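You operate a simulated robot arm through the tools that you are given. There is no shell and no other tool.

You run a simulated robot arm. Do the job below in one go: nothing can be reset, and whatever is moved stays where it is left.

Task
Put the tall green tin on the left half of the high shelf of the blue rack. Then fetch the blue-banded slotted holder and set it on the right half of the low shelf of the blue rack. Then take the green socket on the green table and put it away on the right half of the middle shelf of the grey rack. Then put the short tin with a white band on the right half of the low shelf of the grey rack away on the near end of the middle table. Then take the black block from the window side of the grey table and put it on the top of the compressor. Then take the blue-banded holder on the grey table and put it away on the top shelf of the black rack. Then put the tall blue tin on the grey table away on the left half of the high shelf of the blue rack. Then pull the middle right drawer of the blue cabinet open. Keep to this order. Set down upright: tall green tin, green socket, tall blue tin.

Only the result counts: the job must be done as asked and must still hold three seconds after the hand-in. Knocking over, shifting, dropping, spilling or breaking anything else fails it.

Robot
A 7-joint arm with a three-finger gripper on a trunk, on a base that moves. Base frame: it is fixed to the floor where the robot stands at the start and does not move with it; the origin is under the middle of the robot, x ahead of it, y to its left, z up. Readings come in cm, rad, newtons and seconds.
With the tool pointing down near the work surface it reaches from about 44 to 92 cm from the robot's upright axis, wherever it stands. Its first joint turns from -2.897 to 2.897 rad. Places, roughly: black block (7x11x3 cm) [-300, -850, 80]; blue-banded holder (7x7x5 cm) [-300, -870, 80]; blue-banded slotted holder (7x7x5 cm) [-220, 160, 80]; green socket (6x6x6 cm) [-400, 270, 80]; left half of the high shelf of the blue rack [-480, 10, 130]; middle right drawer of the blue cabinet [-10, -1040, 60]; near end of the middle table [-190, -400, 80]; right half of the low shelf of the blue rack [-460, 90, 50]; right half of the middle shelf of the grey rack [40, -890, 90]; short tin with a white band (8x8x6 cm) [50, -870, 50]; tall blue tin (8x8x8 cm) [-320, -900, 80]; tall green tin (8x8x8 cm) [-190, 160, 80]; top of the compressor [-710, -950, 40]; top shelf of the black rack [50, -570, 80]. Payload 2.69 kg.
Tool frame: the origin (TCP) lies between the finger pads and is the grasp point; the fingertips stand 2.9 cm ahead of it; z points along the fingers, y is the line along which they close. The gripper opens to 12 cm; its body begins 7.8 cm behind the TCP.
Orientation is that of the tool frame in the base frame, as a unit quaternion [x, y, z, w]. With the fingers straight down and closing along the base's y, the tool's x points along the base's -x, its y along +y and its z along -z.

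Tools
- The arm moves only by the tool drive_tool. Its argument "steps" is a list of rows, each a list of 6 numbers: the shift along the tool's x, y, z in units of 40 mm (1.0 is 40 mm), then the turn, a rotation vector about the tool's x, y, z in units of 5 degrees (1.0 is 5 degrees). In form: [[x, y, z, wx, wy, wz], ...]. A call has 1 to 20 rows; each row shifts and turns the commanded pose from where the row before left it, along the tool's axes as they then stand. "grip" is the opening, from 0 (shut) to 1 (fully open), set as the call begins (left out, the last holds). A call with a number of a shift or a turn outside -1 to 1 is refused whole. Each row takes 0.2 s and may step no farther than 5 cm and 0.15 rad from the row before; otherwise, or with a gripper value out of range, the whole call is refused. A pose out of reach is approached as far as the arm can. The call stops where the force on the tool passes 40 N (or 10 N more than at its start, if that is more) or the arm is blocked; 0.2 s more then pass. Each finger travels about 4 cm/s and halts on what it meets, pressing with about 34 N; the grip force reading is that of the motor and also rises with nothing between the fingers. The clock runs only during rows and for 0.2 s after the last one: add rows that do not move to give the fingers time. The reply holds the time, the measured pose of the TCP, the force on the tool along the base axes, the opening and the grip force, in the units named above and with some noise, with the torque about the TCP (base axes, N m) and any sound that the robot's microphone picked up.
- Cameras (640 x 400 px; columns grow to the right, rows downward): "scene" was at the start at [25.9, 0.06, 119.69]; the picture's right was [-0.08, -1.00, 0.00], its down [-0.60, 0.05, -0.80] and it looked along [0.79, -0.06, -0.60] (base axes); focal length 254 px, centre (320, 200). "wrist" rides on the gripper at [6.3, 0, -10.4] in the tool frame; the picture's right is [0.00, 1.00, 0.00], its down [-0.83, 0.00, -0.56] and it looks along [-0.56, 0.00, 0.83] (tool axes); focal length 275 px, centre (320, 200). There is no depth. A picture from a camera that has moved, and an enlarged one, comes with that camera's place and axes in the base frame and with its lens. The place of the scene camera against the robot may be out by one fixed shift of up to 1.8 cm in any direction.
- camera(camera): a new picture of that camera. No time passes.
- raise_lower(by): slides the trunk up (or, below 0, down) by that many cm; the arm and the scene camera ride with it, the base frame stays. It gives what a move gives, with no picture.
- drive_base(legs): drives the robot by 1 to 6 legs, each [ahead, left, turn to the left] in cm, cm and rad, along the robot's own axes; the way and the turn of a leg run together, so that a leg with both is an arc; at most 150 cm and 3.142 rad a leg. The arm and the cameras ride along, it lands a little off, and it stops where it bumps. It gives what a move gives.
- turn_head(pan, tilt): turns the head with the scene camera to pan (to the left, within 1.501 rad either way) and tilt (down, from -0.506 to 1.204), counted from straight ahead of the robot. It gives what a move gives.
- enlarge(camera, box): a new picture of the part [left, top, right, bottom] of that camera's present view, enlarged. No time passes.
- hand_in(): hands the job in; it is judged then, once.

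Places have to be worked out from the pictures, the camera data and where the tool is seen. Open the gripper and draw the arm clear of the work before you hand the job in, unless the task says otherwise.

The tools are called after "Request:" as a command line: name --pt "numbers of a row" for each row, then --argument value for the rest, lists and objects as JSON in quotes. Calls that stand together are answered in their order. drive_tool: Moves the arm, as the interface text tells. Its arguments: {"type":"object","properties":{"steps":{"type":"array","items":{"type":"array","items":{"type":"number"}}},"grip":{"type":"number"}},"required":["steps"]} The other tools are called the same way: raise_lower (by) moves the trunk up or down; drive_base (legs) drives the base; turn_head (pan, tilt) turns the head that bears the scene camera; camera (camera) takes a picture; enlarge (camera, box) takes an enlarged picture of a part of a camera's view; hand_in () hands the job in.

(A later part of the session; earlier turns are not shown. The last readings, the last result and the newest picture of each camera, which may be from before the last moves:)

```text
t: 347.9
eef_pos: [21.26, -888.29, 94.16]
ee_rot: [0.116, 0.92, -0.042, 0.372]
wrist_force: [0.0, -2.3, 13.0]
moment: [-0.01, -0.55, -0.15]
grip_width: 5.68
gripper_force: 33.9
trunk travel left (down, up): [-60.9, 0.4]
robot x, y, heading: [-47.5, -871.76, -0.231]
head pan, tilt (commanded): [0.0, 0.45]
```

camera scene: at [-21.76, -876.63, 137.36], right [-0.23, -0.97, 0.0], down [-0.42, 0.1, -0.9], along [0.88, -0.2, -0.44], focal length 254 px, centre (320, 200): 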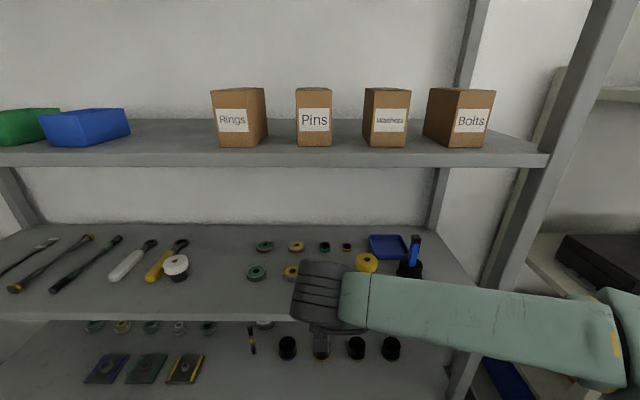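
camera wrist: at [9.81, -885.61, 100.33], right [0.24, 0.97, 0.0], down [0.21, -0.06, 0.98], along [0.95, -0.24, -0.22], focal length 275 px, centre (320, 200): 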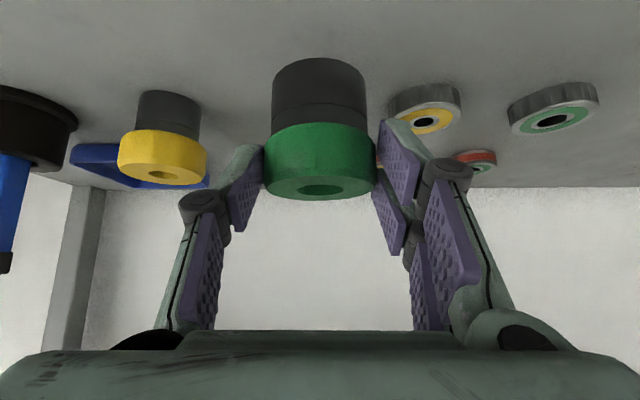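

Contact with about 15 N at z≈94.1. I ease up 1 mm and open slightly to 7.4 cm.

Request:
drive_tool --pt "-0.018 0 -0.018 0 0 0" --pt "0 0 0 0 0 0" --grip 0

Request:
drive_tool --pt "0 0 0 0 0 0" --pt "0 0 0 0 0 0" --pt "0 0 0 0 0 0" --pt "0 0 0 0 0 0" --grip 0.62

Request:
camera --camera "wrist"

```text
t: 348.5
eef_pos: [21.23, -888.32, 94.14]
ee_rot: [0.116, 0.92, -0.043, 0.372]
wrist_force: [2.6, -3.9, 13.7]
moment: [-0.16, -0.81, -0.21]
grip_width: 5.71
gripper_force: 33.9
trunk travel left (down, up): [-60.9, 0.4]
robot x, y, heading: [-47.62, -871.59, -0.225]
head pan, tilt (commanded): [0.0, 0.45]
```

```text
t: 349.5
eef_pos: [21.18, -888.29, 94.03]
ee_rot: [0.116, 0.921, -0.042, 0.37]
wrist_force: [-0.5, -0.9, -0.3]
moment: [-0.01, 0.01, 0.04]
grip_width: 7.44
gripper_force: 0.0
trunk travel left (down, up): [-60.9, 0.4]
robot x, y, heading: [-47.76, -871.72, -0.231]
head pan, tilt (commanded): [0.0, 0.45]
```

```text
taken
camera wrist: at [9.71, -885.51, 97.34], right [0.24, 0.97, 0.0], down [0.21, -0.06, 0.98], along [0.95, -0.24, -0.22], focal length 275 px, centre (320, 200)
```

wrist: 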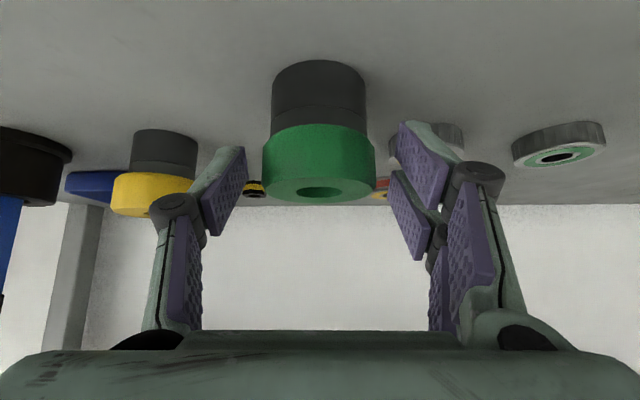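

The socket stands upright on the middle shelf. I withdraw the hand 8 cm straight back with the arm, then back the base 16 cm.

Request:
drive_tool --pt "0.35 0 -0.35 0 0 0" --pt "0.6 0 -0.6 0 0 0" --pt "0.6 0 -0.6 0 0 0" --pt "0 0 0 0 0 0" --grip 0.62

Request:
drive_base --legs '[[-16, 0, 0]]'

Request:
camera --camera "wrist"

Request:
camera --camera "scene"

```text
t: 350.5
eef_pos: [15.36, -886.64, 95.1]
ee_rot: [0.116, 0.921, -0.041, 0.368]
wrist_force: [0.4, -0.2, 0.1]
moment: [0.02, -0.04, -0.02]
grip_width: 7.44
gripper_force: 0.1
out of reach, approached as far as the arm can: row 3
trunk travel left (down, up): [-60.9, 0.4]
robot x, y, heading: [-47.55, -871.34, -0.232]
head pan, tilt (commanded): [0.0, 0.45]
```

```text
t: 351.9
eef_pos: [-0.15, -883.02, 95.16]
ee_rot: [0.116, 0.921, -0.041, 0.37]
wrist_force: [-0.6, 0.5, -0.4]
moment: [-0.02, 0.01, 0.01]
grip_width: 7.44
gripper_force: 0.1
trunk travel left (down, up): [-60.9, 0.4]
robot x, y, heading: [-63.1, -867.83, -0.231]
head pan, tilt (commanded): [0.0, 0.45]
```

```text
taken
camera wrist: at [-11.7, -880.27, 98.55], right [0.24, 0.97, 0.01], down [0.21, -0.06, 0.98], along [0.95, -0.23, -0.22], focal length 275 px, centre (320, 200)
```

wrist: 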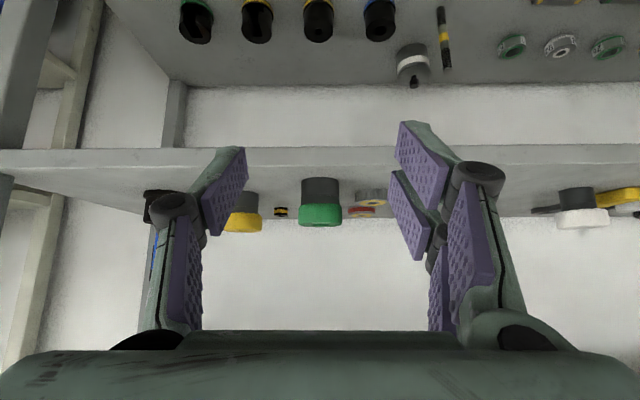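

```text
taken
camera scene: at [-37.39, -872.98, 137.41], right [-0.23, -0.97, 0.0], down [-0.42, 0.1, -0.9], along [0.88, -0.21, -0.43], focal length 254 px, centre (320, 200)
```

scene: 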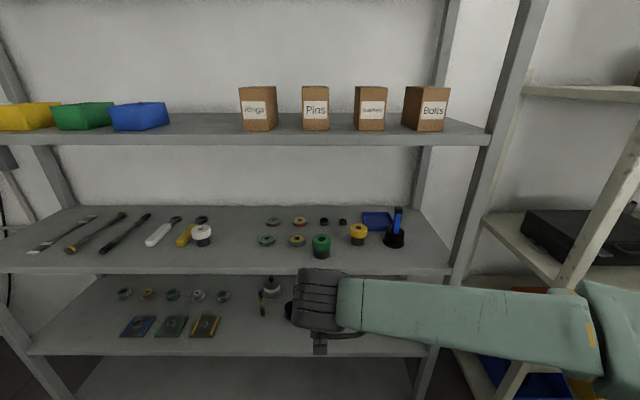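

The socket stands in the right half of the middle shelf. Next is the short white-banded tin at about [48.6,-873] on the low shelf; an upright stick stands in front of it and dark cups to its right. I zoom in.

Request:
enlarge --camera "scene" --box '[220, 250, 340, 340]'

Request:
enlarge --camera "wrist" --box '[340, 0, 500, 100]'

```text
4.44 times, centred on (280, 295) of scene
camera zoom: at [-37.39, -872.98, 137.41], right [-0.23, -0.97, 0.0], down [-0.42, 0.1, -0.9], along [0.88, -0.21, -0.43], focal length 1131 px, centre (498, -222)
```

zoom: 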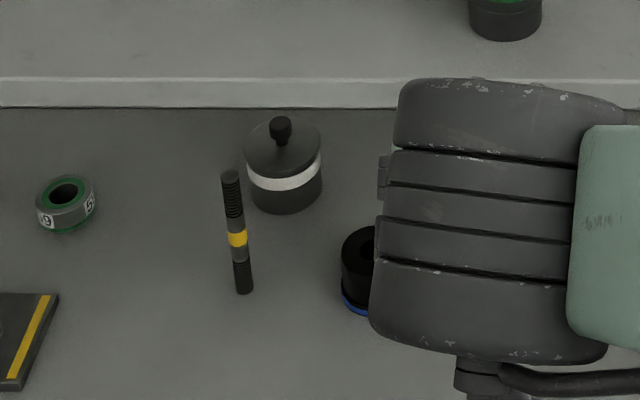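

```text
4.00 times, centred on (420, 50) of wrist
camera zoom: at [-11.7, -880.27, 98.55], right [0.24, 0.97, 0.01], down [0.21, -0.06, 0.98], along [0.95, -0.23, -0.22], focal length 1101 px, centre (-80, 800)
```

zoom: 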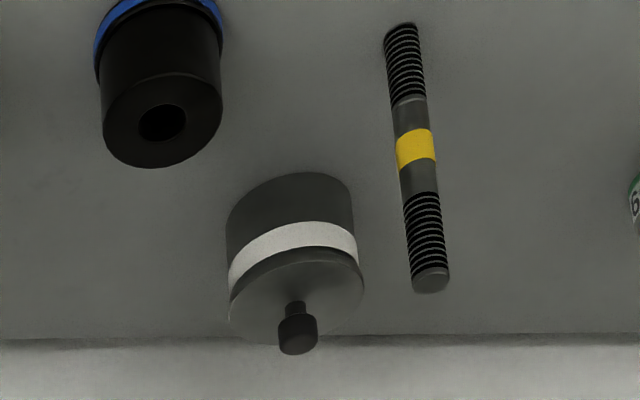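

The target tin (dark, white band, knob on its lid) is at about [48.6,-872]; the stud (14 cm tall) stands 12.5 cm in front of it and the blue-banded cup 16 cm front-right. I'll come in from the right with the hand yawed ~60° left, passing over the cups. First I lower the trunk by 20 cm and yaw the hand in free space.

Request:
raise_lower --by -20

Request:
drive_tool --pt "0 0 0 -1 0 -1" --pt "0 0 0 -1 0 -1" --pt "0 0 0 -1 0 -1" --pt "0 0 0 -1 0 -1" --pt "0 0 0 -1 0 -1" --pt "0 0 0 -1 0 -1" --pt "0 0 0 -1 0 -1" --pt "0 0 0 -1 0 -1" --pt "0 0 0 0 0 0" --grip 0.8

Request:
camera --camera "scene"

Request:
camera --camera "wrist"

```text
t: 354.1
eef_pos: [-0.09, -882.87, 75.18]
ee_rot: [0.116, 0.921, -0.041, 0.369]
wrist_force: [-0.1, -0.4, -0.5]
moment: [-0.01, -0.01, -0.05]
grip_width: 7.43
gripper_force: 0.0
trunk travel left (down, up): [-40.9, 20.4]
robot x, y, heading: [-63.06, -868.01, -0.227]
head pan, tilt (commanded): [0.0, 0.45]
```

```text
t: 356.1
eef_pos: [-1.55, -880.75, 75.45]
ee_rot: [-0.259, 0.889, 0.115, 0.361]
wrist_force: [1.1, 0.1, -0.1]
moment: [0.01, 0.02, -0.02]
grip_width: 9.58
gripper_force: 0.0
out of reach, approached as far as the arm can: row 7, 8
trunk travel left (down, up): [-40.9, 20.4]
robot x, y, heading: [-63.52, -868.29, -0.231]
head pan, tilt (commanded): [0.0, 0.45]
```

```text
taken
camera scene: at [-37.3, -873.0, 117.39], right [-0.23, -0.97, 0.0], down [-0.42, 0.1, -0.9], along [0.88, -0.21, -0.44], focal length 254 px, centre (320, 200)
```

scene: 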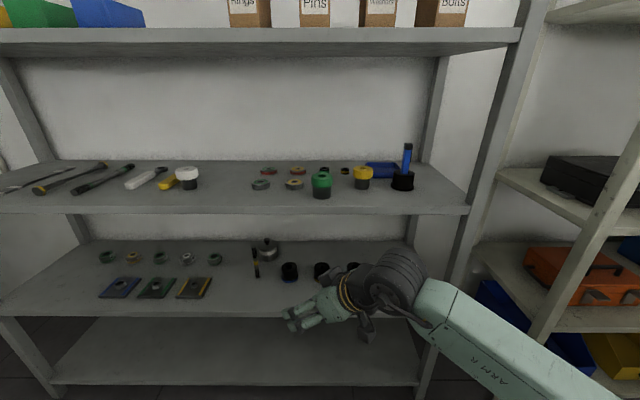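

```text
taken
camera wrist: at [-11.6, -887.32, 78.66], right [-0.55, 0.84, 0.01], down [0.18, 0.1, 0.98], along [0.82, 0.54, -0.21], focal length 275 px, centre (320, 200)
```

wrist: 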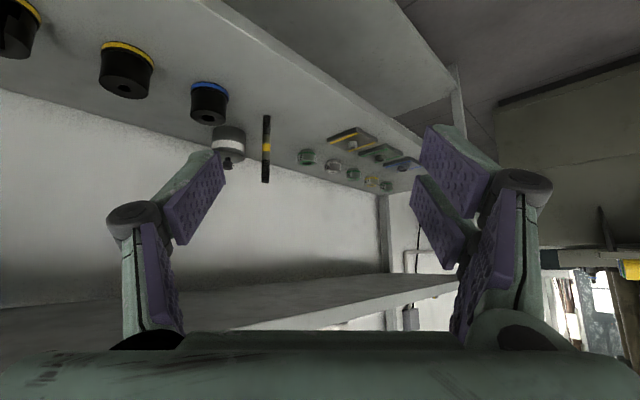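

The hand is yawed about 47° and the wrist camera sees the tin, stud and cups nicely. I enlarge to measure.

Request:
enlarge --camera "wrist" --box '[90, 50, 330, 200]'

```text
2.67 times, centred on (210, 125) of wrist
camera zoom: at [-11.6, -887.32, 78.66], right [-0.55, 0.84, 0.01], down [0.18, 0.1, 0.98], along [0.82, 0.54, -0.21], focal length 734 px, centre (613, 400)
```

zoom: 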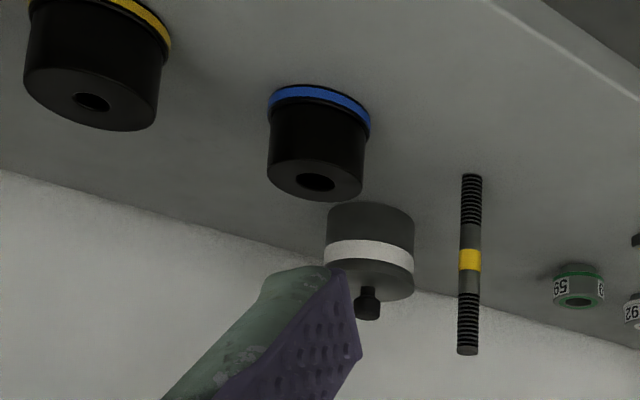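

Everything agrees: low shelf z≈50.7, tin centre in rack coordinates right behind, stud and cup as computed. I lower the hand 12.5 cm to pass between the shelves over the cups, still outside the rack.

Request:
drive_tool --pt "0.731 -0.018 0.745 0 0 0" --pt "0.731 -0.018 0.745 0 0 0" --pt "0.731 -0.018 0.745 0 0 0" --pt "0 0 0 0 0 0" --grip 0.8

Request:
camera --camera "scene"

```text
t: 357.1
eef_pos: [-3.51, -877.39, 69.96]
ee_rot: [-0.277, 0.883, 0.126, 0.358]
wrist_force: [-0.7, 0.3, -0.6]
moment: [0.0, 0.0, 0.01]
grip_width: 9.61
gripper_force: 0.1
out of reach, approached as far as the arm can: row 1, 2, 3
trunk travel left (down, up): [-40.9, 20.4]
robot x, y, heading: [-63.04, -868.05, -0.23]
head pan, tilt (commanded): [0.0, 0.45]
```

```text
taken
camera scene: at [-37.3, -873.0, 117.39], right [-0.23, -0.97, 0.0], down [-0.42, 0.1, -0.9], along [0.88, -0.21, -0.44], focal length 254 px, centre (320, 200)
```

scene: 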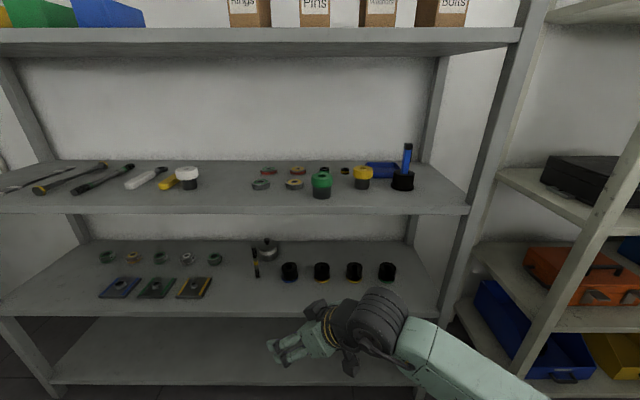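

The folded arm can't go lower here, so I use the trunk: first 18 cm ahead, then the trunk down 8 cm.

Request:
drive_base --legs '[[18, 4, 0]]'

Request:
raise_lower --by -8

Request:
camera --camera "scene"

Request:
camera --camera "wrist"

```text
t: 358.6
eef_pos: [14.92, -877.52, 70.08]
ee_rot: [-0.276, 0.883, 0.125, 0.358]
wrist_force: [-0.2, -0.1, 0.2]
moment: [0.0, -0.04, 0.03]
grip_width: 9.61
gripper_force: 0.0
trunk travel left (down, up): [-40.9, 20.4]
robot x, y, heading: [-44.55, -868.13, -0.23]
head pan, tilt (commanded): [0.0, 0.45]
```

```text
t: 359.8
eef_pos: [14.79, -877.59, 62.13]
ee_rot: [-0.276, 0.883, 0.125, 0.357]
wrist_force: [0.0, 0.2, 0.2]
moment: [0.0, -0.01, 0.0]
grip_width: 9.65
gripper_force: 0.0
trunk travel left (down, up): [-32.9, 28.4]
robot x, y, heading: [-45.01, -868.3, -0.231]
head pan, tilt (commanded): [0.0, 0.45]
```

```text
taken
camera scene: at [-19.01, -873.18, 109.39], right [-0.23, -0.97, 0.0], down [-0.42, 0.1, -0.9], along [0.88, -0.21, -0.44], focal length 254 px, centre (320, 200)
```

scene: 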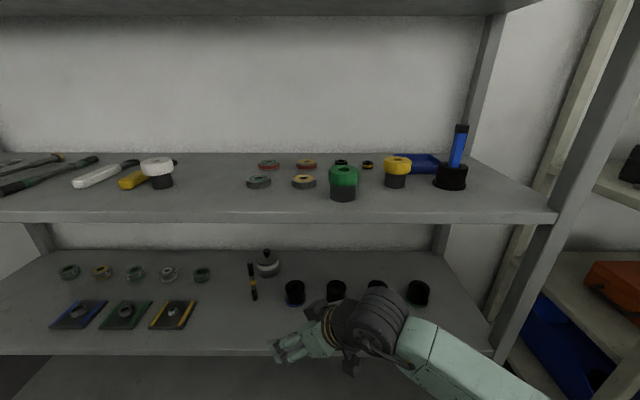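

```text
taken
camera wrist: at [5.14, -884.55, 65.26], right [-0.58, 0.81, 0.02], down [0.18, 0.1, 0.98], along [0.79, 0.57, -0.2], focal length 275 px, centre (320, 200)
```

wrist: 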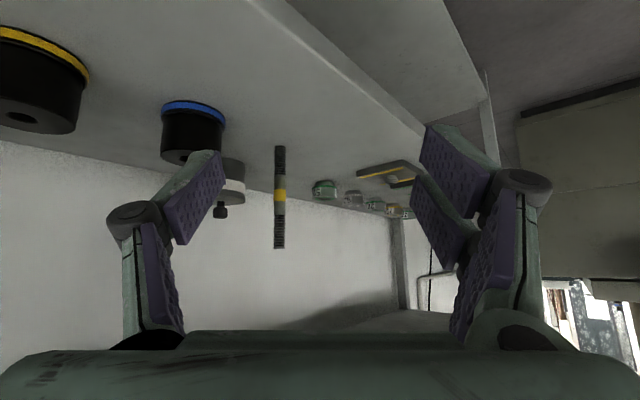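

The geometry holds (cup tops ≈55.5, stud top ≈64). I drive 18 cm ahead and 2.7 cm right so the hand enters the rack above the cups.

Request:
drive_base --legs '[[18, -2.7, 0]]'

Request:
camera --camera "wrist"

Request:
camera --camera "scene"

```text
t: 361.3
eef_pos: [31.79, -884.57, 62.0]
ee_rot: [-0.275, 0.884, 0.125, 0.358]
wrist_force: [0.0, -1.3, -0.3]
moment: [0.0, 0.0, -0.02]
grip_width: 9.61
gripper_force: 0.1
trunk travel left (down, up): [-32.9, 28.4]
robot x, y, heading: [-28.0, -875.06, -0.232]
head pan, tilt (commanded): [0.0, 0.45]
```

```text
taken
camera wrist: at [22.07, -891.47, 65.25], right [-0.58, 0.82, 0.02], down [0.18, 0.1, 0.98], along [0.8, 0.57, -0.2], focal length 275 px, centre (320, 200)
```

wrist: 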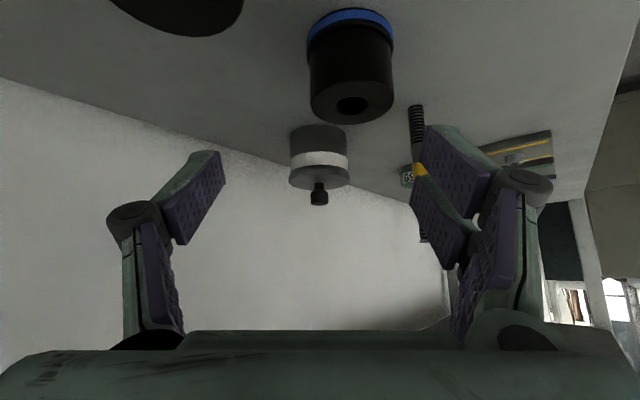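

```text
taken
camera scene: at [-2.05, -880.03, 109.39], right [-0.23, -0.97, 0.0], down [-0.42, 0.1, -0.9], along [0.88, -0.21, -0.44], focal length 254 px, centre (320, 200)
```

scene: 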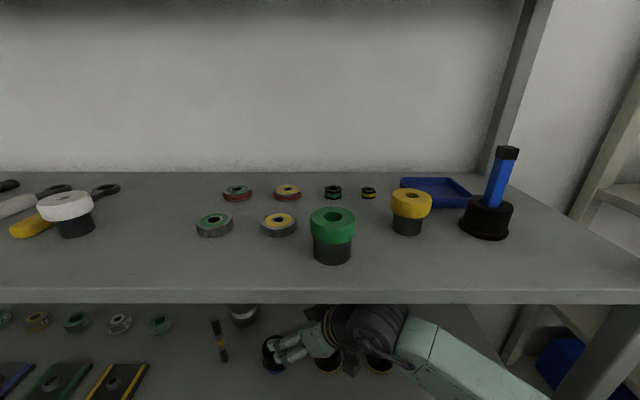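

The tin is exactly in line with the hand's axis; the stud will pass about 2 cm outside the left finger. I advance the first 11 cm, starting to descend after passing over the cup.

Request:
drive_tool --pt "-0.659 0.035 0.753 0 0 0" --pt "-0.589 0.035 0.824 0 0 0" --pt "-0.22 0.021 0.986 0 0 0" --pt "0 0 0 0 0 0" --grip 0.8

Request:
camera --camera "wrist"

Request:
camera --camera "scene"

```text
t: 362.3
eef_pos: [40.88, -877.48, 58.79]
ee_rot: [-0.275, 0.884, 0.125, 0.358]
wrist_force: [0.3, -0.2, -0.5]
moment: [0.01, 0.01, -0.02]
grip_width: 9.59
gripper_force: 0.1
trunk travel left (down, up): [-32.9, 28.4]
robot x, y, heading: [-27.53, -875.1, -0.231]
head pan, tilt (commanded): [0.0, 0.45]
```

```text
taken
camera wrist: at [31.05, -884.51, 62.03], right [-0.58, 0.82, 0.02], down [0.18, 0.1, 0.98], along [0.8, 0.57, -0.2], focal length 275 px, centre (320, 200)
```

wrist: 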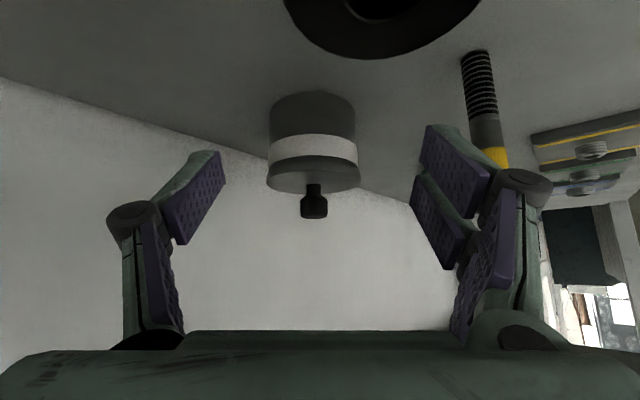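

```text
taken
camera scene: at [-2.03, -880.03, 109.39], right [-0.23, -0.97, 0.0], down [-0.42, 0.1, -0.9], along [0.88, -0.21, -0.44], focal length 254 px, centre (320, 200)
```

scene: 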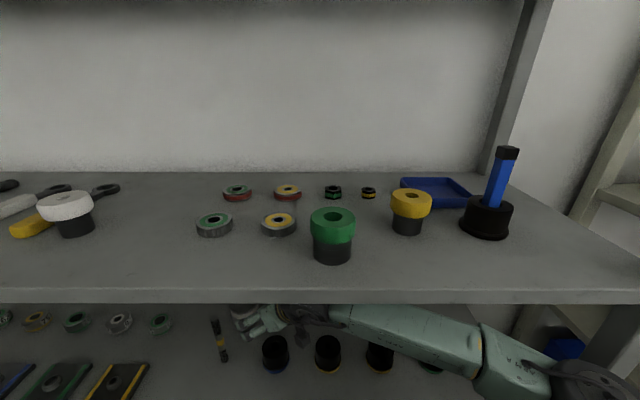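

The tin is slightly right of the axis (≈0.4 cm); the camera clears the cup. I make the last 7.6 cm with that correction.

Request:
drive_tool --pt "-0.184 -0.018 0.881 0 0 0" --pt "-0.269 -0.018 0.545 0 0 0" --pt "-0.357 -0.018 0.456 0 0 0" --pt "0 0 0 0 0 0" --grip 0.8

Request:
camera --camera "wrist"

```text
t: 363.3
eef_pos: [47.0, -873.28, 55.83]
ee_rot: [-0.275, 0.884, 0.124, 0.357]
wrist_force: [1.8, 0.5, -0.1]
moment: [0.0, 0.01, -0.04]
grip_width: 9.58
gripper_force: 0.1
trunk travel left (down, up): [-32.9, 28.4]
robot x, y, heading: [-27.36, -875.11, -0.231]
head pan, tilt (commanded): [0.0, 0.45]
```

```text
taken
camera wrist: at [37.36, -880.33, 58.99], right [-0.58, 0.82, 0.02], down [0.18, 0.1, 0.98], along [0.8, 0.57, -0.2], focal length 275 px, centre (320, 200)
```

wrist: 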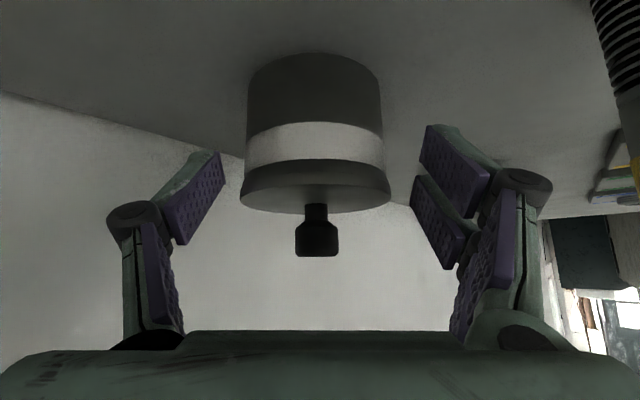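

The tin sits between the fingers. I nudge 6 mm forward and 3 mm down, then close.

Request:
drive_tool --pt "-0.054 -0.03 0.158 0 0 0" --pt "0 0 0 0 0 0" --grip 0.8

Request:
drive_tool --pt "0 0 0 0 0 0" --pt "0 0 0 0 0 0" --pt "0 0 0 0 0 0" --pt "0 0 0 0 0 0" --pt "0 0 0 0 0 0" --pt "0 0 0 0 0 0" --grip 0

Request:
camera --camera "wrist"

```text
t: 363.9
eef_pos: [47.71, -873.05, 55.42]
ee_rot: [-0.276, 0.884, 0.125, 0.357]
wrist_force: [0.2, 0.6, -0.4]
moment: [0.01, 0.01, 0.0]
grip_width: 9.59
gripper_force: 0.1
trunk travel left (down, up): [-32.9, 28.4]
robot x, y, heading: [-27.75, -875.19, -0.234]
head pan, tilt (commanded): [0.0, 0.45]
```

```text
t: 365.3
eef_pos: [47.73, -873.1, 55.53]
ee_rot: [-0.275, 0.884, 0.125, 0.358]
wrist_force: [1.4, -2.4, 1.6]
moment: [-0.32, -0.22, -0.04]
grip_width: 7.74
gripper_force: 33.6
trunk travel left (down, up): [-32.9, 28.4]
robot x, y, heading: [-28.05, -874.93, -0.231]
head pan, tilt (commanded): [0.0, 0.45]
```

```text
taken
camera wrist: at [37.94, -880.09, 58.69], right [-0.58, 0.82, 0.02], down [0.18, 0.1, 0.98], along [0.8, 0.57, -0.2], focal length 275 px, centre (320, 200)
```

wrist: 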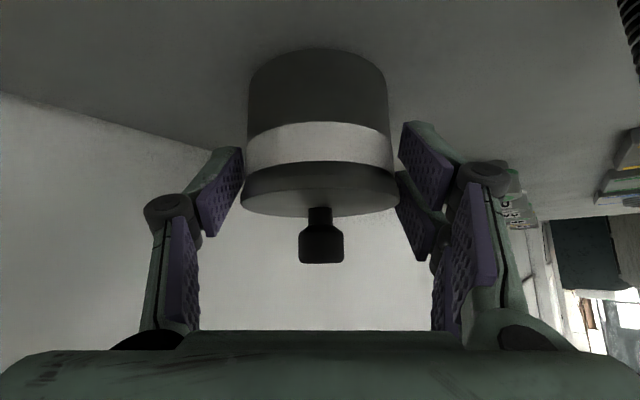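

Held at 7.74 cm by the lid rim. I lift 1 cm and check that the whole tin comes along.

Request:
drive_tool --pt "-0.175 0.006 -0.178 0 0 0" --pt "0 0 0 0 0 0" --grip 0

Request:
camera --camera "wrist"

```text
t: 365.9
eef_pos: [47.59, -873.06, 56.53]
ee_rot: [-0.276, 0.884, 0.125, 0.357]
wrist_force: [0.4, 0.8, -5.4]
moment: [-0.05, 0.08, -0.01]
grip_width: 7.74
gripper_force: 33.9
trunk travel left (down, up): [-32.9, 28.4]
robot x, y, heading: [-27.77, -875.11, -0.23]
head pan, tilt (commanded): [0.0, 0.45]
```

```text
taken
camera wrist: at [37.91, -880.04, 59.61], right [-0.58, 0.82, 0.02], down [0.18, 0.1, 0.98], along [0.8, 0.57, -0.2], focal length 275 px, centre (320, 200)
```

wrist: 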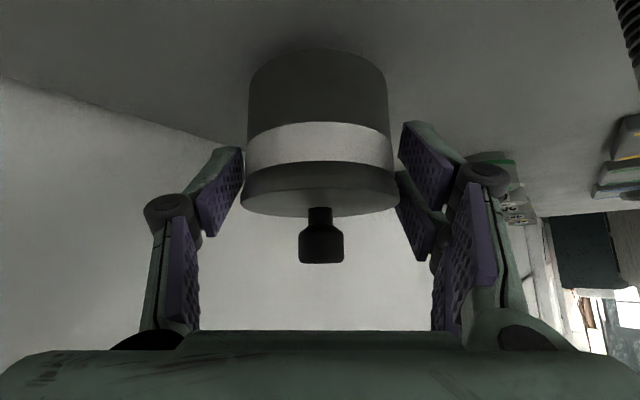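

The whole tin is lifted (≈0.5 kg). I raise 5.3 cm more to clear the cups, then retreat 19 cm back along the approach line.

Request:
drive_tool --pt "-0.463 0.016 -0.472 0 0 0" --pt "-0.463 0.016 -0.472 0 0 0" --pt "0.7 -0.025 -0.69 0 0 0" --pt "0.7 -0.025 -0.69 0 0 0" --pt "0.7 -0.025 -0.69 0 0 0" --pt "0.7 -0.025 -0.69 0 0 0" --pt "0 0 0 0 0 0" --grip 0

Request:
camera --camera "wrist"

Request:
camera --camera "scene"

```text
t: 367.5
eef_pos: [34.98, -882.51, 61.74]
ee_rot: [-0.276, 0.883, 0.126, 0.358]
wrist_force: [0.5, -0.6, -5.9]
moment: [-0.06, 0.05, -0.01]
grip_width: 7.73
gripper_force: 34.2
trunk travel left (down, up): [-32.9, 28.4]
robot x, y, heading: [-27.97, -874.86, -0.233]
head pan, tilt (commanded): [0.0, 0.45]
```

```text
taken
camera wrist: at [25.3, -889.51, 64.84], right [-0.58, 0.82, 0.02], down [0.18, 0.1, 0.98], along [0.8, 0.57, -0.2], focal length 275 px, centre (320, 200)
```

wrist: 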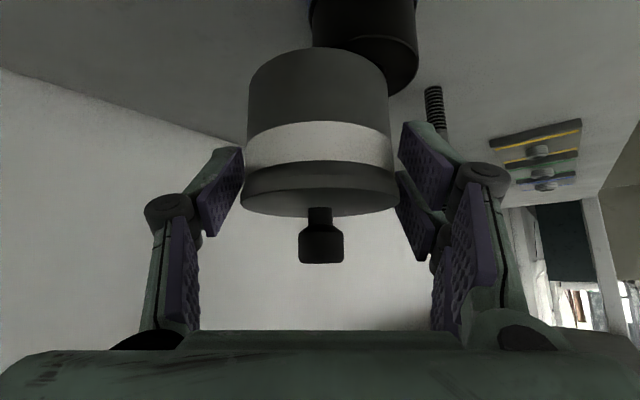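

```text
taken
camera scene: at [-2.02, -880.04, 109.39], right [-0.23, -0.97, 0.0], down [-0.42, 0.1, -0.9], along [0.88, -0.21, -0.44], focal length 254 px, centre (320, 200)
```

scene: 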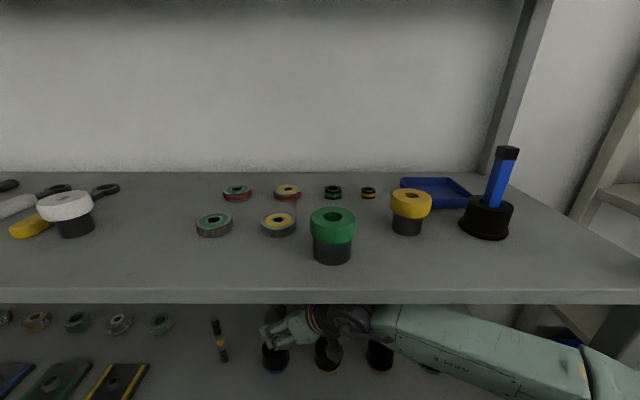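

The tin hangs clear above the cups. I back the base straight out 36 cm and then raise the trunk.

Request:
drive_base --legs '[[-36, 0, 0]]'

Request:
raise_lower --by 28

Request:
camera --camera "scene"

Request:
camera --camera "wrist"

```text
t: 369.9
eef_pos: [0.04, -874.22, 61.71]
ee_rot: [-0.274, 0.884, 0.124, 0.357]
wrist_force: [0.3, 0.2, -5.2]
moment: [-0.07, 0.07, 0.0]
grip_width: 7.72
gripper_force: 34.3
trunk travel left (down, up): [-32.9, 28.4]
robot x, y, heading: [-62.72, -866.82, -0.236]
head pan, tilt (commanded): [0.0, 0.45]
```

```text
t: 372.7
eef_pos: [0.13, -874.43, 89.61]
ee_rot: [-0.275, 0.884, 0.125, 0.357]
wrist_force: [0.2, -1.1, -5.8]
moment: [-0.06, 0.09, -0.01]
grip_width: 7.71
gripper_force: 34.4
trunk travel left (down, up): [-60.9, 0.4]
robot x, y, heading: [-62.87, -866.7, -0.235]
head pan, tilt (commanded): [0.0, 0.45]
```

```text
taken
camera scene: at [-36.99, -871.77, 137.37], right [-0.23, -0.97, 0.0], down [-0.42, 0.1, -0.9], along [0.88, -0.21, -0.44], focal length 254 px, centre (320, 200)
```

scene: 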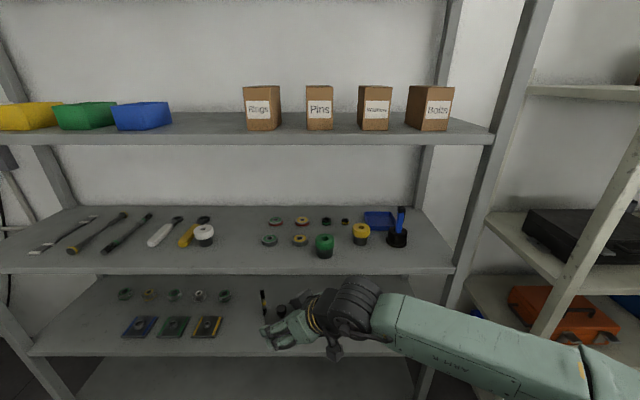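

```text
taken
camera wrist: at [-9.67, -881.28, 92.78], right [-0.58, 0.82, 0.02], down [0.18, 0.1, 0.98], along [0.8, 0.57, -0.2], focal length 275 px, centre (320, 200)
```

wrist: 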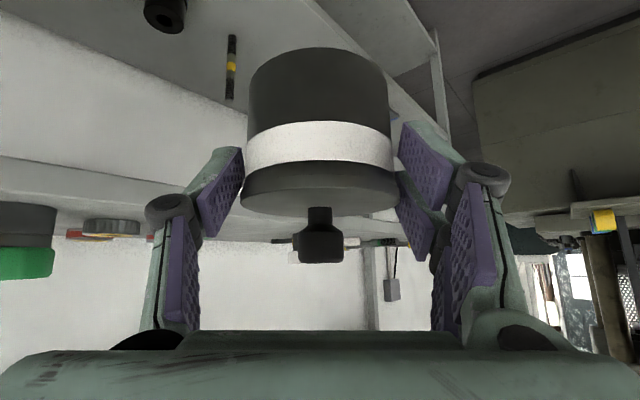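

All is still in place on the shelves. I turn the hand straight again and lift it for the drive out.

Request:
drive_tool --pt "0 0 0 1 0 1" --pt "0 0 0 1 0 1" --pt "0 0 0 1 0 1" --pt "0 0 0 1 0 1" --pt "0 0 0 1 0 1" --pt "0 0 0 1 0 1" --pt "0 0 0 1 0 1" --pt "-0.6 0 -0.6 0 0 0" --pt "-0.6 0 -0.6 0 0 0" --pt "-0.6 0 -0.6 0 0 0" --pt "-0.6 0 -0.6 0 0 0" --pt "0 0 0 0 0 0" --grip 0

Request:
drive_base --legs '[[0, 0, -1.204]]'

Request:
camera --camera "wrist"

```text
t: 375.3
eef_pos: [2.84, -875.13, 103.62]
ee_rot: [0.119, 0.921, -0.043, 0.369]
wrist_force: [0.0, 0.0, -5.3]
moment: [0.0, 0.09, 0.0]
grip_width: 7.69
gripper_force: 34.0
out of reach, approached as far as the arm can: row 3, 4, 5
trunk travel left (down, up): [-60.9, 0.4]
robot x, y, heading: [-62.54, -867.13, -0.231]
head pan, tilt (commanded): [0.0, 0.45]
```

```text
t: 378.7
eef_pos: [-46.09, -930.57, 103.52]
ee_rot: [0.614, 0.696, -0.242, 0.281]
wrist_force: [0.7, 0.4, -6.3]
moment: [0.09, -0.03, 0.01]
grip_width: 7.66
gripper_force: 34.1
trunk travel left (down, up): [-60.9, 0.4]
robot x, y, heading: [-62.67, -866.48, -1.425]
head pan, tilt (commanded): [0.0, 0.45]
```

```text
taken
camera wrist: at [-47.83, -919.11, 106.84], right [0.99, 0.13, 0.01], down [0.02, -0.22, 0.98], along [0.13, -0.97, -0.22], focal length 275 px, centre (320, 200)
```

wrist: 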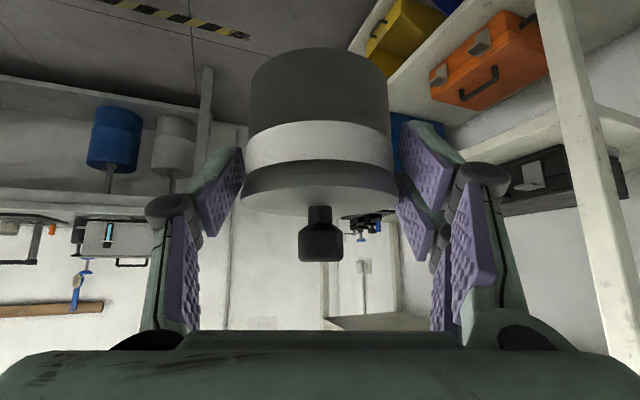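

While here I take a quick look at the white rack with the blue drawer cabinet, for the last task.

Request:
turn_head --pan 0.45 --tilt 0.5

Request:
camera --camera "scene"

Request:
enlarge --camera "scene" --box '[200, 100, 440, 280]'

```text
t: 379.6
eef_pos: [-46.19, -930.61, 103.45]
ee_rot: [0.614, 0.697, -0.241, 0.282]
wrist_force: [-0.3, -0.6, -6.1]
moment: [0.11, -0.01, 0.0]
grip_width: 7.67
gripper_force: 33.8
trunk travel left (down, up): [-60.9, 0.4]
robot x, y, heading: [-63.16, -866.67, -1.426]
head pan, tilt (commanded): [0.45, 0.499]
```

```text
taken
camera scene: at [-53.76, -889.0, 136.93], right [-0.83, -0.56, 0.0], down [-0.27, 0.4, -0.88], along [0.49, -0.73, -0.48], focal length 254 px, centre (320, 200)
```

scene: 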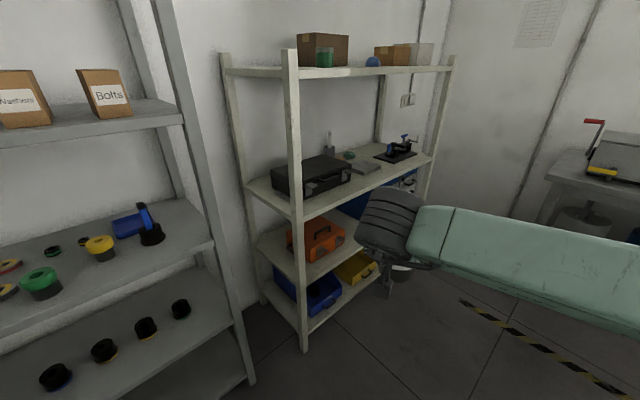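

```text
2.22 times, centred on (320, 190) of scene
camera zoom: at [-53.76, -889.0, 136.93], right [-0.83, -0.56, 0.0], down [-0.27, 0.4, -0.88], along [0.49, -0.73, -0.48], focal length 565 px, centre (320, 222)
```

zoom: 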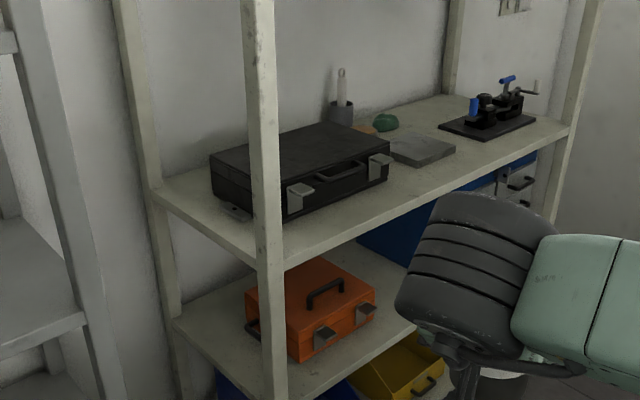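

Now I line up again for the narrow gap: small turn to -1.4385 and back to about [-51.5,-783].

Request:
drive_base --legs '[[0, 0, -0.013], [-81.5, 22.3, 0]]'

Request:
turn_head --pan -0.3 --tilt 0.8

Request:
camera --camera "scene"

```text
t: 384.5
eef_pos: [-35.71, -847.02, 103.49]
ee_rot: [0.618, 0.693, -0.244, 0.28]
wrist_force: [-0.8, 0.5, -6.6]
moment: [0.08, 0.02, -0.02]
grip_width: 7.69
gripper_force: 34.0
trunk travel left (down, up): [-60.9, 0.4]
robot x, y, heading: [-51.47, -782.47, -1.436]
head pan, tilt (commanded): [0.45, 0.499]
```

```text
t: 385.6
eef_pos: [-35.9, -846.78, 103.52]
ee_rot: [0.617, 0.694, -0.243, 0.281]
wrist_force: [0.6, 0.1, -5.9]
moment: [0.12, 0.01, 0.05]
grip_width: 7.67
gripper_force: 34.3
trunk travel left (down, up): [-60.9, 0.4]
robot x, y, heading: [-51.86, -782.79, -1.436]
head pan, tilt (commanded): [-0.3, 0.799]
```

```text
taken
camera scene: at [-49.38, -805.48, 134.34], right [-0.99, 0.16, 0.0], down [0.12, 0.71, -0.7], along [-0.11, -0.69, -0.72], focal length 254 px, centre (320, 200)
```

scene: 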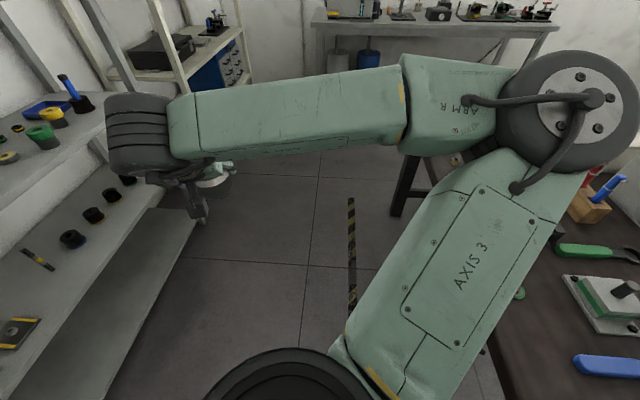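

Same pose as on the way in. I reverse 62 cm through the gap in two steps.

Request:
drive_base --legs '[[-37, 0, 0], [-25, 0, 0]]'

Request:
camera --camera "scene"

```text
t: 389.3
eef_pos: [-44.21, -785.62, 103.5]
ee_rot: [0.617, 0.694, -0.243, 0.281]
wrist_force: [-0.1, 0.3, -5.2]
moment: [0.09, 0.0, 0.0]
grip_width: 7.67
gripper_force: 34.1
trunk travel left (down, up): [-60.9, 0.4]
robot x, y, heading: [-60.41, -721.49, -1.435]
head pan, tilt (commanded): [-0.3, 0.799]
```

```text
taken
camera scene: at [-57.83, -744.32, 134.35], right [-0.99, 0.16, 0.0], down [0.12, 0.71, -0.7], along [-0.11, -0.69, -0.72], focal length 254 px, centre (320, 200)
```

scene: 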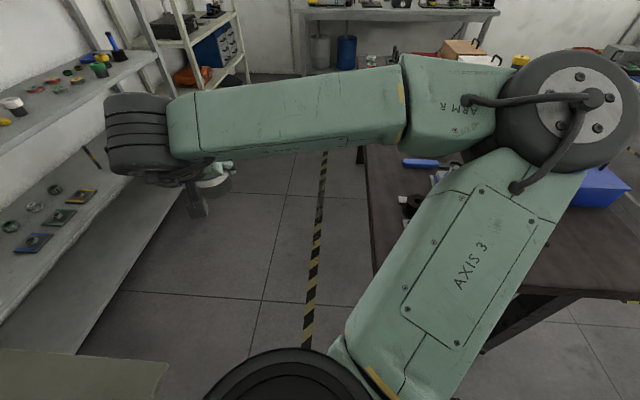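

I'm out of the gap. I retrace the way back north (facing south, elbow over the tables' side) to the aisle beside the middle table.

Request:
drive_base --legs '[[-51.4, -32.9, 0], [0, 0, -0.375], [-92, -78, 0], [-60, 0, 0], [-118, 20.8, 0]]'

Request:
turn_head --pan -1.3 --tilt 0.5

Request:
camera --camera "scene"

```text
t: 408.6
eef_pos: [-100.03, -468.09, 103.59]
ee_rot: [0.74, 0.561, -0.294, 0.228]
wrist_force: [0.5, -0.3, -5.7]
moment: [0.04, 0.02, 0.03]
grip_width: 7.61
gripper_force: 33.6
trunk travel left (down, up): [-60.9, 0.4]
robot x, y, heading: [-90.67, -402.69, -1.823]
head pan, tilt (commanded): [-0.3, 0.799]
```

```text
t: 409.8
eef_pos: [-100.01, -468.15, 103.45]
ee_rot: [0.74, 0.561, -0.293, 0.228]
wrist_force: [0.3, 0.6, -6.4]
moment: [0.07, 0.02, 0.03]
grip_width: 7.59
gripper_force: 34.4
trunk travel left (down, up): [-60.9, 0.4]
robot x, y, heading: [-90.63, -402.87, -1.821]
head pan, tilt (commanded): [-1.3, 0.499]
```

```text
taken
camera scene: at [-102.04, -417.32, 136.93], right [-0.02, 1.0, 0.0], down [0.48, 0.01, -0.88], along [-0.88, -0.02, -0.48], focal length 254 px, centre (320, 200)
```

scene: 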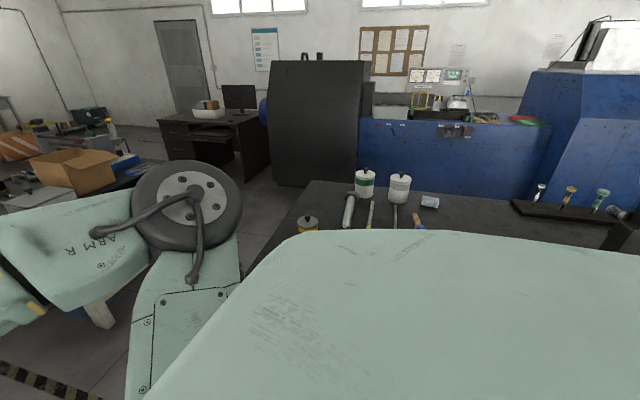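

The south end of the middle table carries some cans and tools; the robot stands beside it. I turn right to face the table (heading 2.905), the tin passing well above everything.

Request:
drive_base --legs '[[0, 0, -1.557]]'

Request:
turn_head --pan 0.0 --tilt 0.65

Request:
camera --camera "scene"

Request:
camera --camera "wrist"

```text
t: 414.1
eef_pos: [-156.45, -395.68, 103.39]
ee_rot: [0.923, -0.109, -0.368, -0.039]
wrist_force: [0.5, -0.3, -5.4]
moment: [-0.02, -0.08, -0.01]
grip_width: 7.62
gripper_force: 33.8
trunk travel left (down, up): [-60.9, 0.4]
robot x, y, heading: [-90.37, -402.61, 2.93]
head pan, tilt (commanded): [-1.3, 0.499]
```

```text
t: 415.5
eef_pos: [-156.36, -395.61, 103.55]
ee_rot: [0.922, -0.11, -0.369, -0.039]
wrist_force: [-0.2, 1.0, -5.8]
moment: [0.0, -0.06, 0.0]
grip_width: 7.6
gripper_force: 33.9
trunk travel left (down, up): [-60.9, 0.4]
robot x, y, heading: [-90.77, -402.64, 2.927]
head pan, tilt (commanded): [0.0, 0.649]
```

```text
taken
camera scene: at [-112.82, -396.79, 135.59], right [0.21, 0.98, 0.0], down [0.59, -0.13, -0.8], along [-0.78, 0.17, -0.6], focal length 254 px, centre (320, 200)
```

scene: 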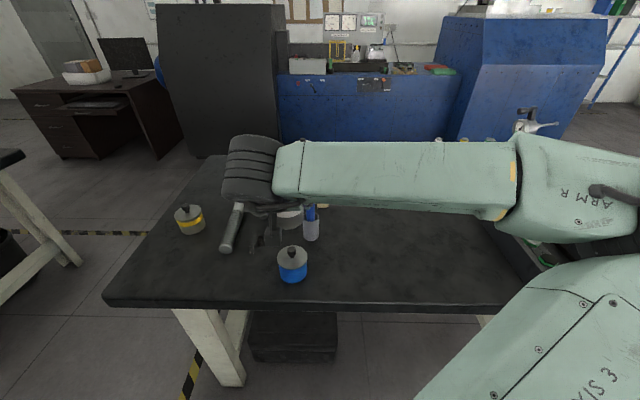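

```text
taken
camera wrist: at [-145.09, -398.42, 106.82], right [-0.23, -0.97, 0.01], down [-0.21, 0.06, 0.98], along [-0.95, 0.22, -0.22], focal length 275 px, centre (320, 200)
```

wrist: 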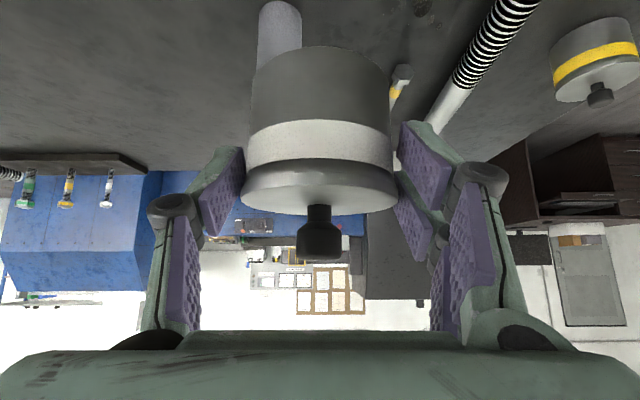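

I need a clear view of the south end: I shift the hand 24 cm to the right (north) so the head camera can see the table surface.

Request:
drive_tool --pt "0 -1 0 0 0 0" --pt "0 -1 0 0 0 0" --pt "0 -1 0 0 0 0" --pt "0 -1 0 0 0 0" --pt "0 -1 0 0 0 0" --pt "0 -1 0 0 0 0" --pt "0 0 0 0 0 0" --grip 0

Request:
camera --camera "scene"

Request:
enlarge --camera "scene" --box '[80, 140, 400, 340]'

```text
t: 417.1
eef_pos: [-150.89, -372.4, 103.28]
ee_rot: [0.922, -0.109, -0.369, -0.039]
wrist_force: [-0.4, -0.6, -5.9]
moment: [-0.01, -0.1, -0.02]
grip_width: 7.58
gripper_force: 34.6
trunk travel left (down, up): [-60.9, 0.4]
robot x, y, heading: [-90.51, -402.48, 2.926]
head pan, tilt (commanded): [0.0, 0.649]
```

```text
taken
camera scene: at [-112.82, -396.79, 135.59], right [0.21, 0.98, 0.0], down [0.59, -0.13, -0.8], along [-0.78, 0.17, -0.6], focal length 254 px, centre (320, 200)
```

scene: 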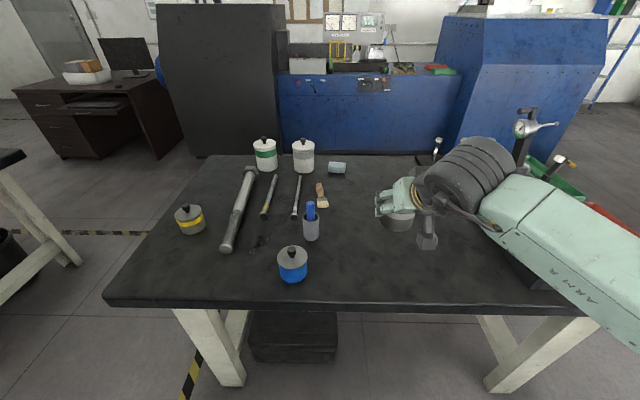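

```text
2.00 times, centred on (240, 240) of scene
camera zoom: at [-112.82, -396.79, 135.59], right [0.21, 0.98, 0.0], down [0.59, -0.13, -0.8], along [-0.78, 0.17, -0.6], focal length 509 px, centre (480, 120)
```

zoom: 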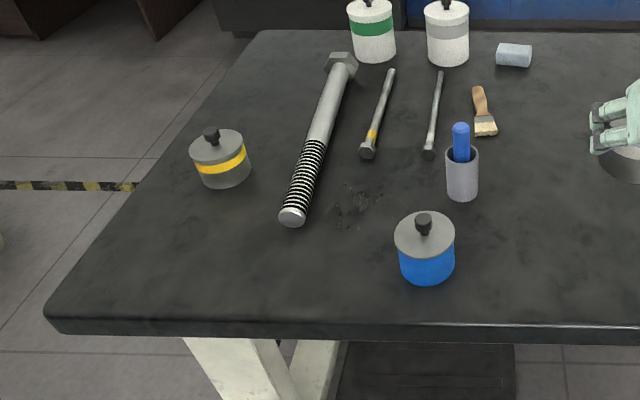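

Now the surface is clear to see. A free spot near the front of the south end is at about [-161.6,-424] (between the big bolt's end, the blue-banded tin and the south edge). I strafe left 28 cm and swing the hand back left.

Request:
drive_base --legs '[[0, 28, 0]]'

Request:
drive_tool --pt "0 1 0 0 0 0" --pt "0 1 0 0 0 0" --pt "0 1 0 0 0 0" --pt "0 1 0 0 0 0" --pt "0 1 0 0 0 0" --pt "0 1 0 0 0 0" --pt "0 0 0 0 0 0" --grip 0

Request:
camera --camera "wrist"

Request:
camera --camera "scene"

```text
t: 419.9
eef_pos: [-156.67, -399.14, 103.19]
ee_rot: [0.922, -0.111, -0.369, -0.04]
wrist_force: [0.1, -0.3, -5.7]
moment: [-0.04, -0.06, -0.02]
grip_width: 7.58
gripper_force: 34.1
trunk travel left (down, up): [-60.9, 0.4]
robot x, y, heading: [-96.77, -429.57, 2.923]
head pan, tilt (commanded): [0.0, 0.649]
```

```text
t: 421.5
eef_pos: [-162.41, -422.48, 103.57]
ee_rot: [0.922, -0.112, -0.37, -0.039]
wrist_force: [-0.6, -0.6, 0.8]
moment: [-0.03, -0.03, 0.01]
grip_width: 7.28
gripper_force: 34.0
trunk travel left (down, up): [-60.9, 0.4]
robot x, y, heading: [-96.97, -429.92, 2.922]
head pan, tilt (commanded): [0.0, 0.649]
heard: snap
```

```text
taken
camera wrist: at [-151.05, -425.29, 106.92], right [-0.23, -0.97, 0.01], down [-0.21, 0.06, 0.98], along [-0.95, 0.23, -0.22], focal length 275 px, centre (320, 200)
```

wrist: 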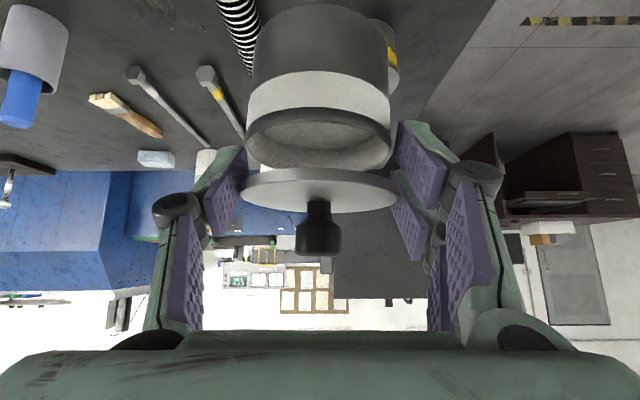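

```text
taken
camera scene: at [-118.73, -423.72, 135.61], right [0.22, 0.98, 0.0], down [0.59, -0.13, -0.8], along [-0.78, 0.17, -0.6], focal length 254 px, centre (320, 200)
```

scene: 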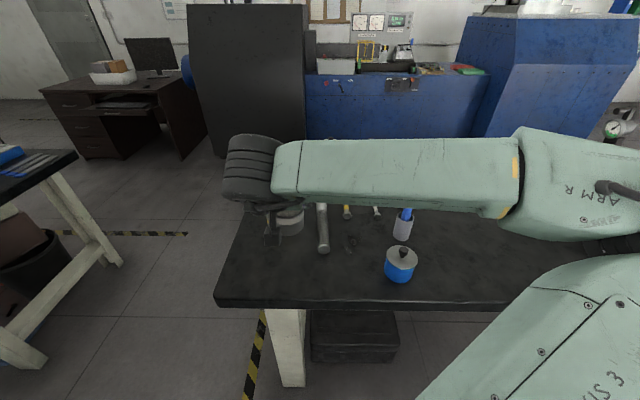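

A snap: the tin's lid seems to have come off, the body is below it. Before any time passes I look closely.

Request:
enlarge --camera "wrist" --box '[200, 0, 460, 270]'

Request:
enlarge --camera "scene" --box '[220, 170, 380, 290]'

```text
1.48 times, centred on (330, 135) of wrist
camera zoom: at [-151.05, -425.29, 106.92], right [-0.23, -0.97, 0.01], down [-0.21, 0.06, 0.98], along [-0.95, 0.23, -0.22], focal length 408 px, centre (305, 296)
```

zoom: 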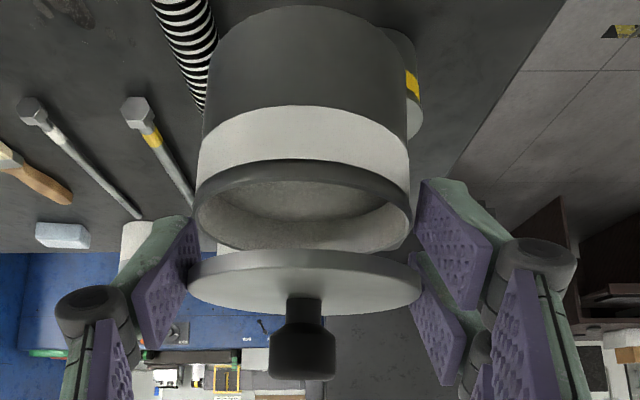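

```text
3.33 times, centred on (300, 230) of scene
camera zoom: at [-118.73, -423.72, 135.61], right [0.22, 0.98, 0.0], down [0.59, -0.13, -0.8], along [-0.78, 0.17, -0.6], focal length 848 px, centre (387, 100)
```

zoom: 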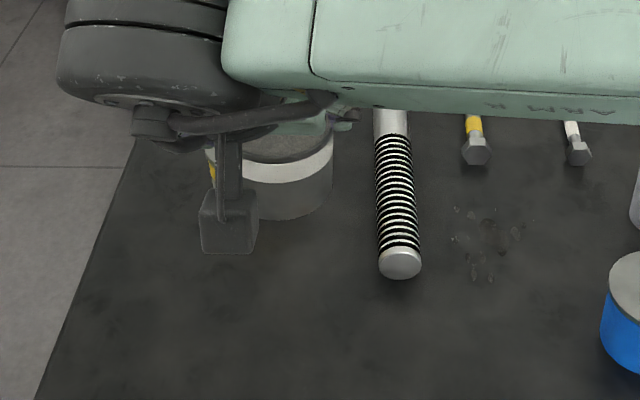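

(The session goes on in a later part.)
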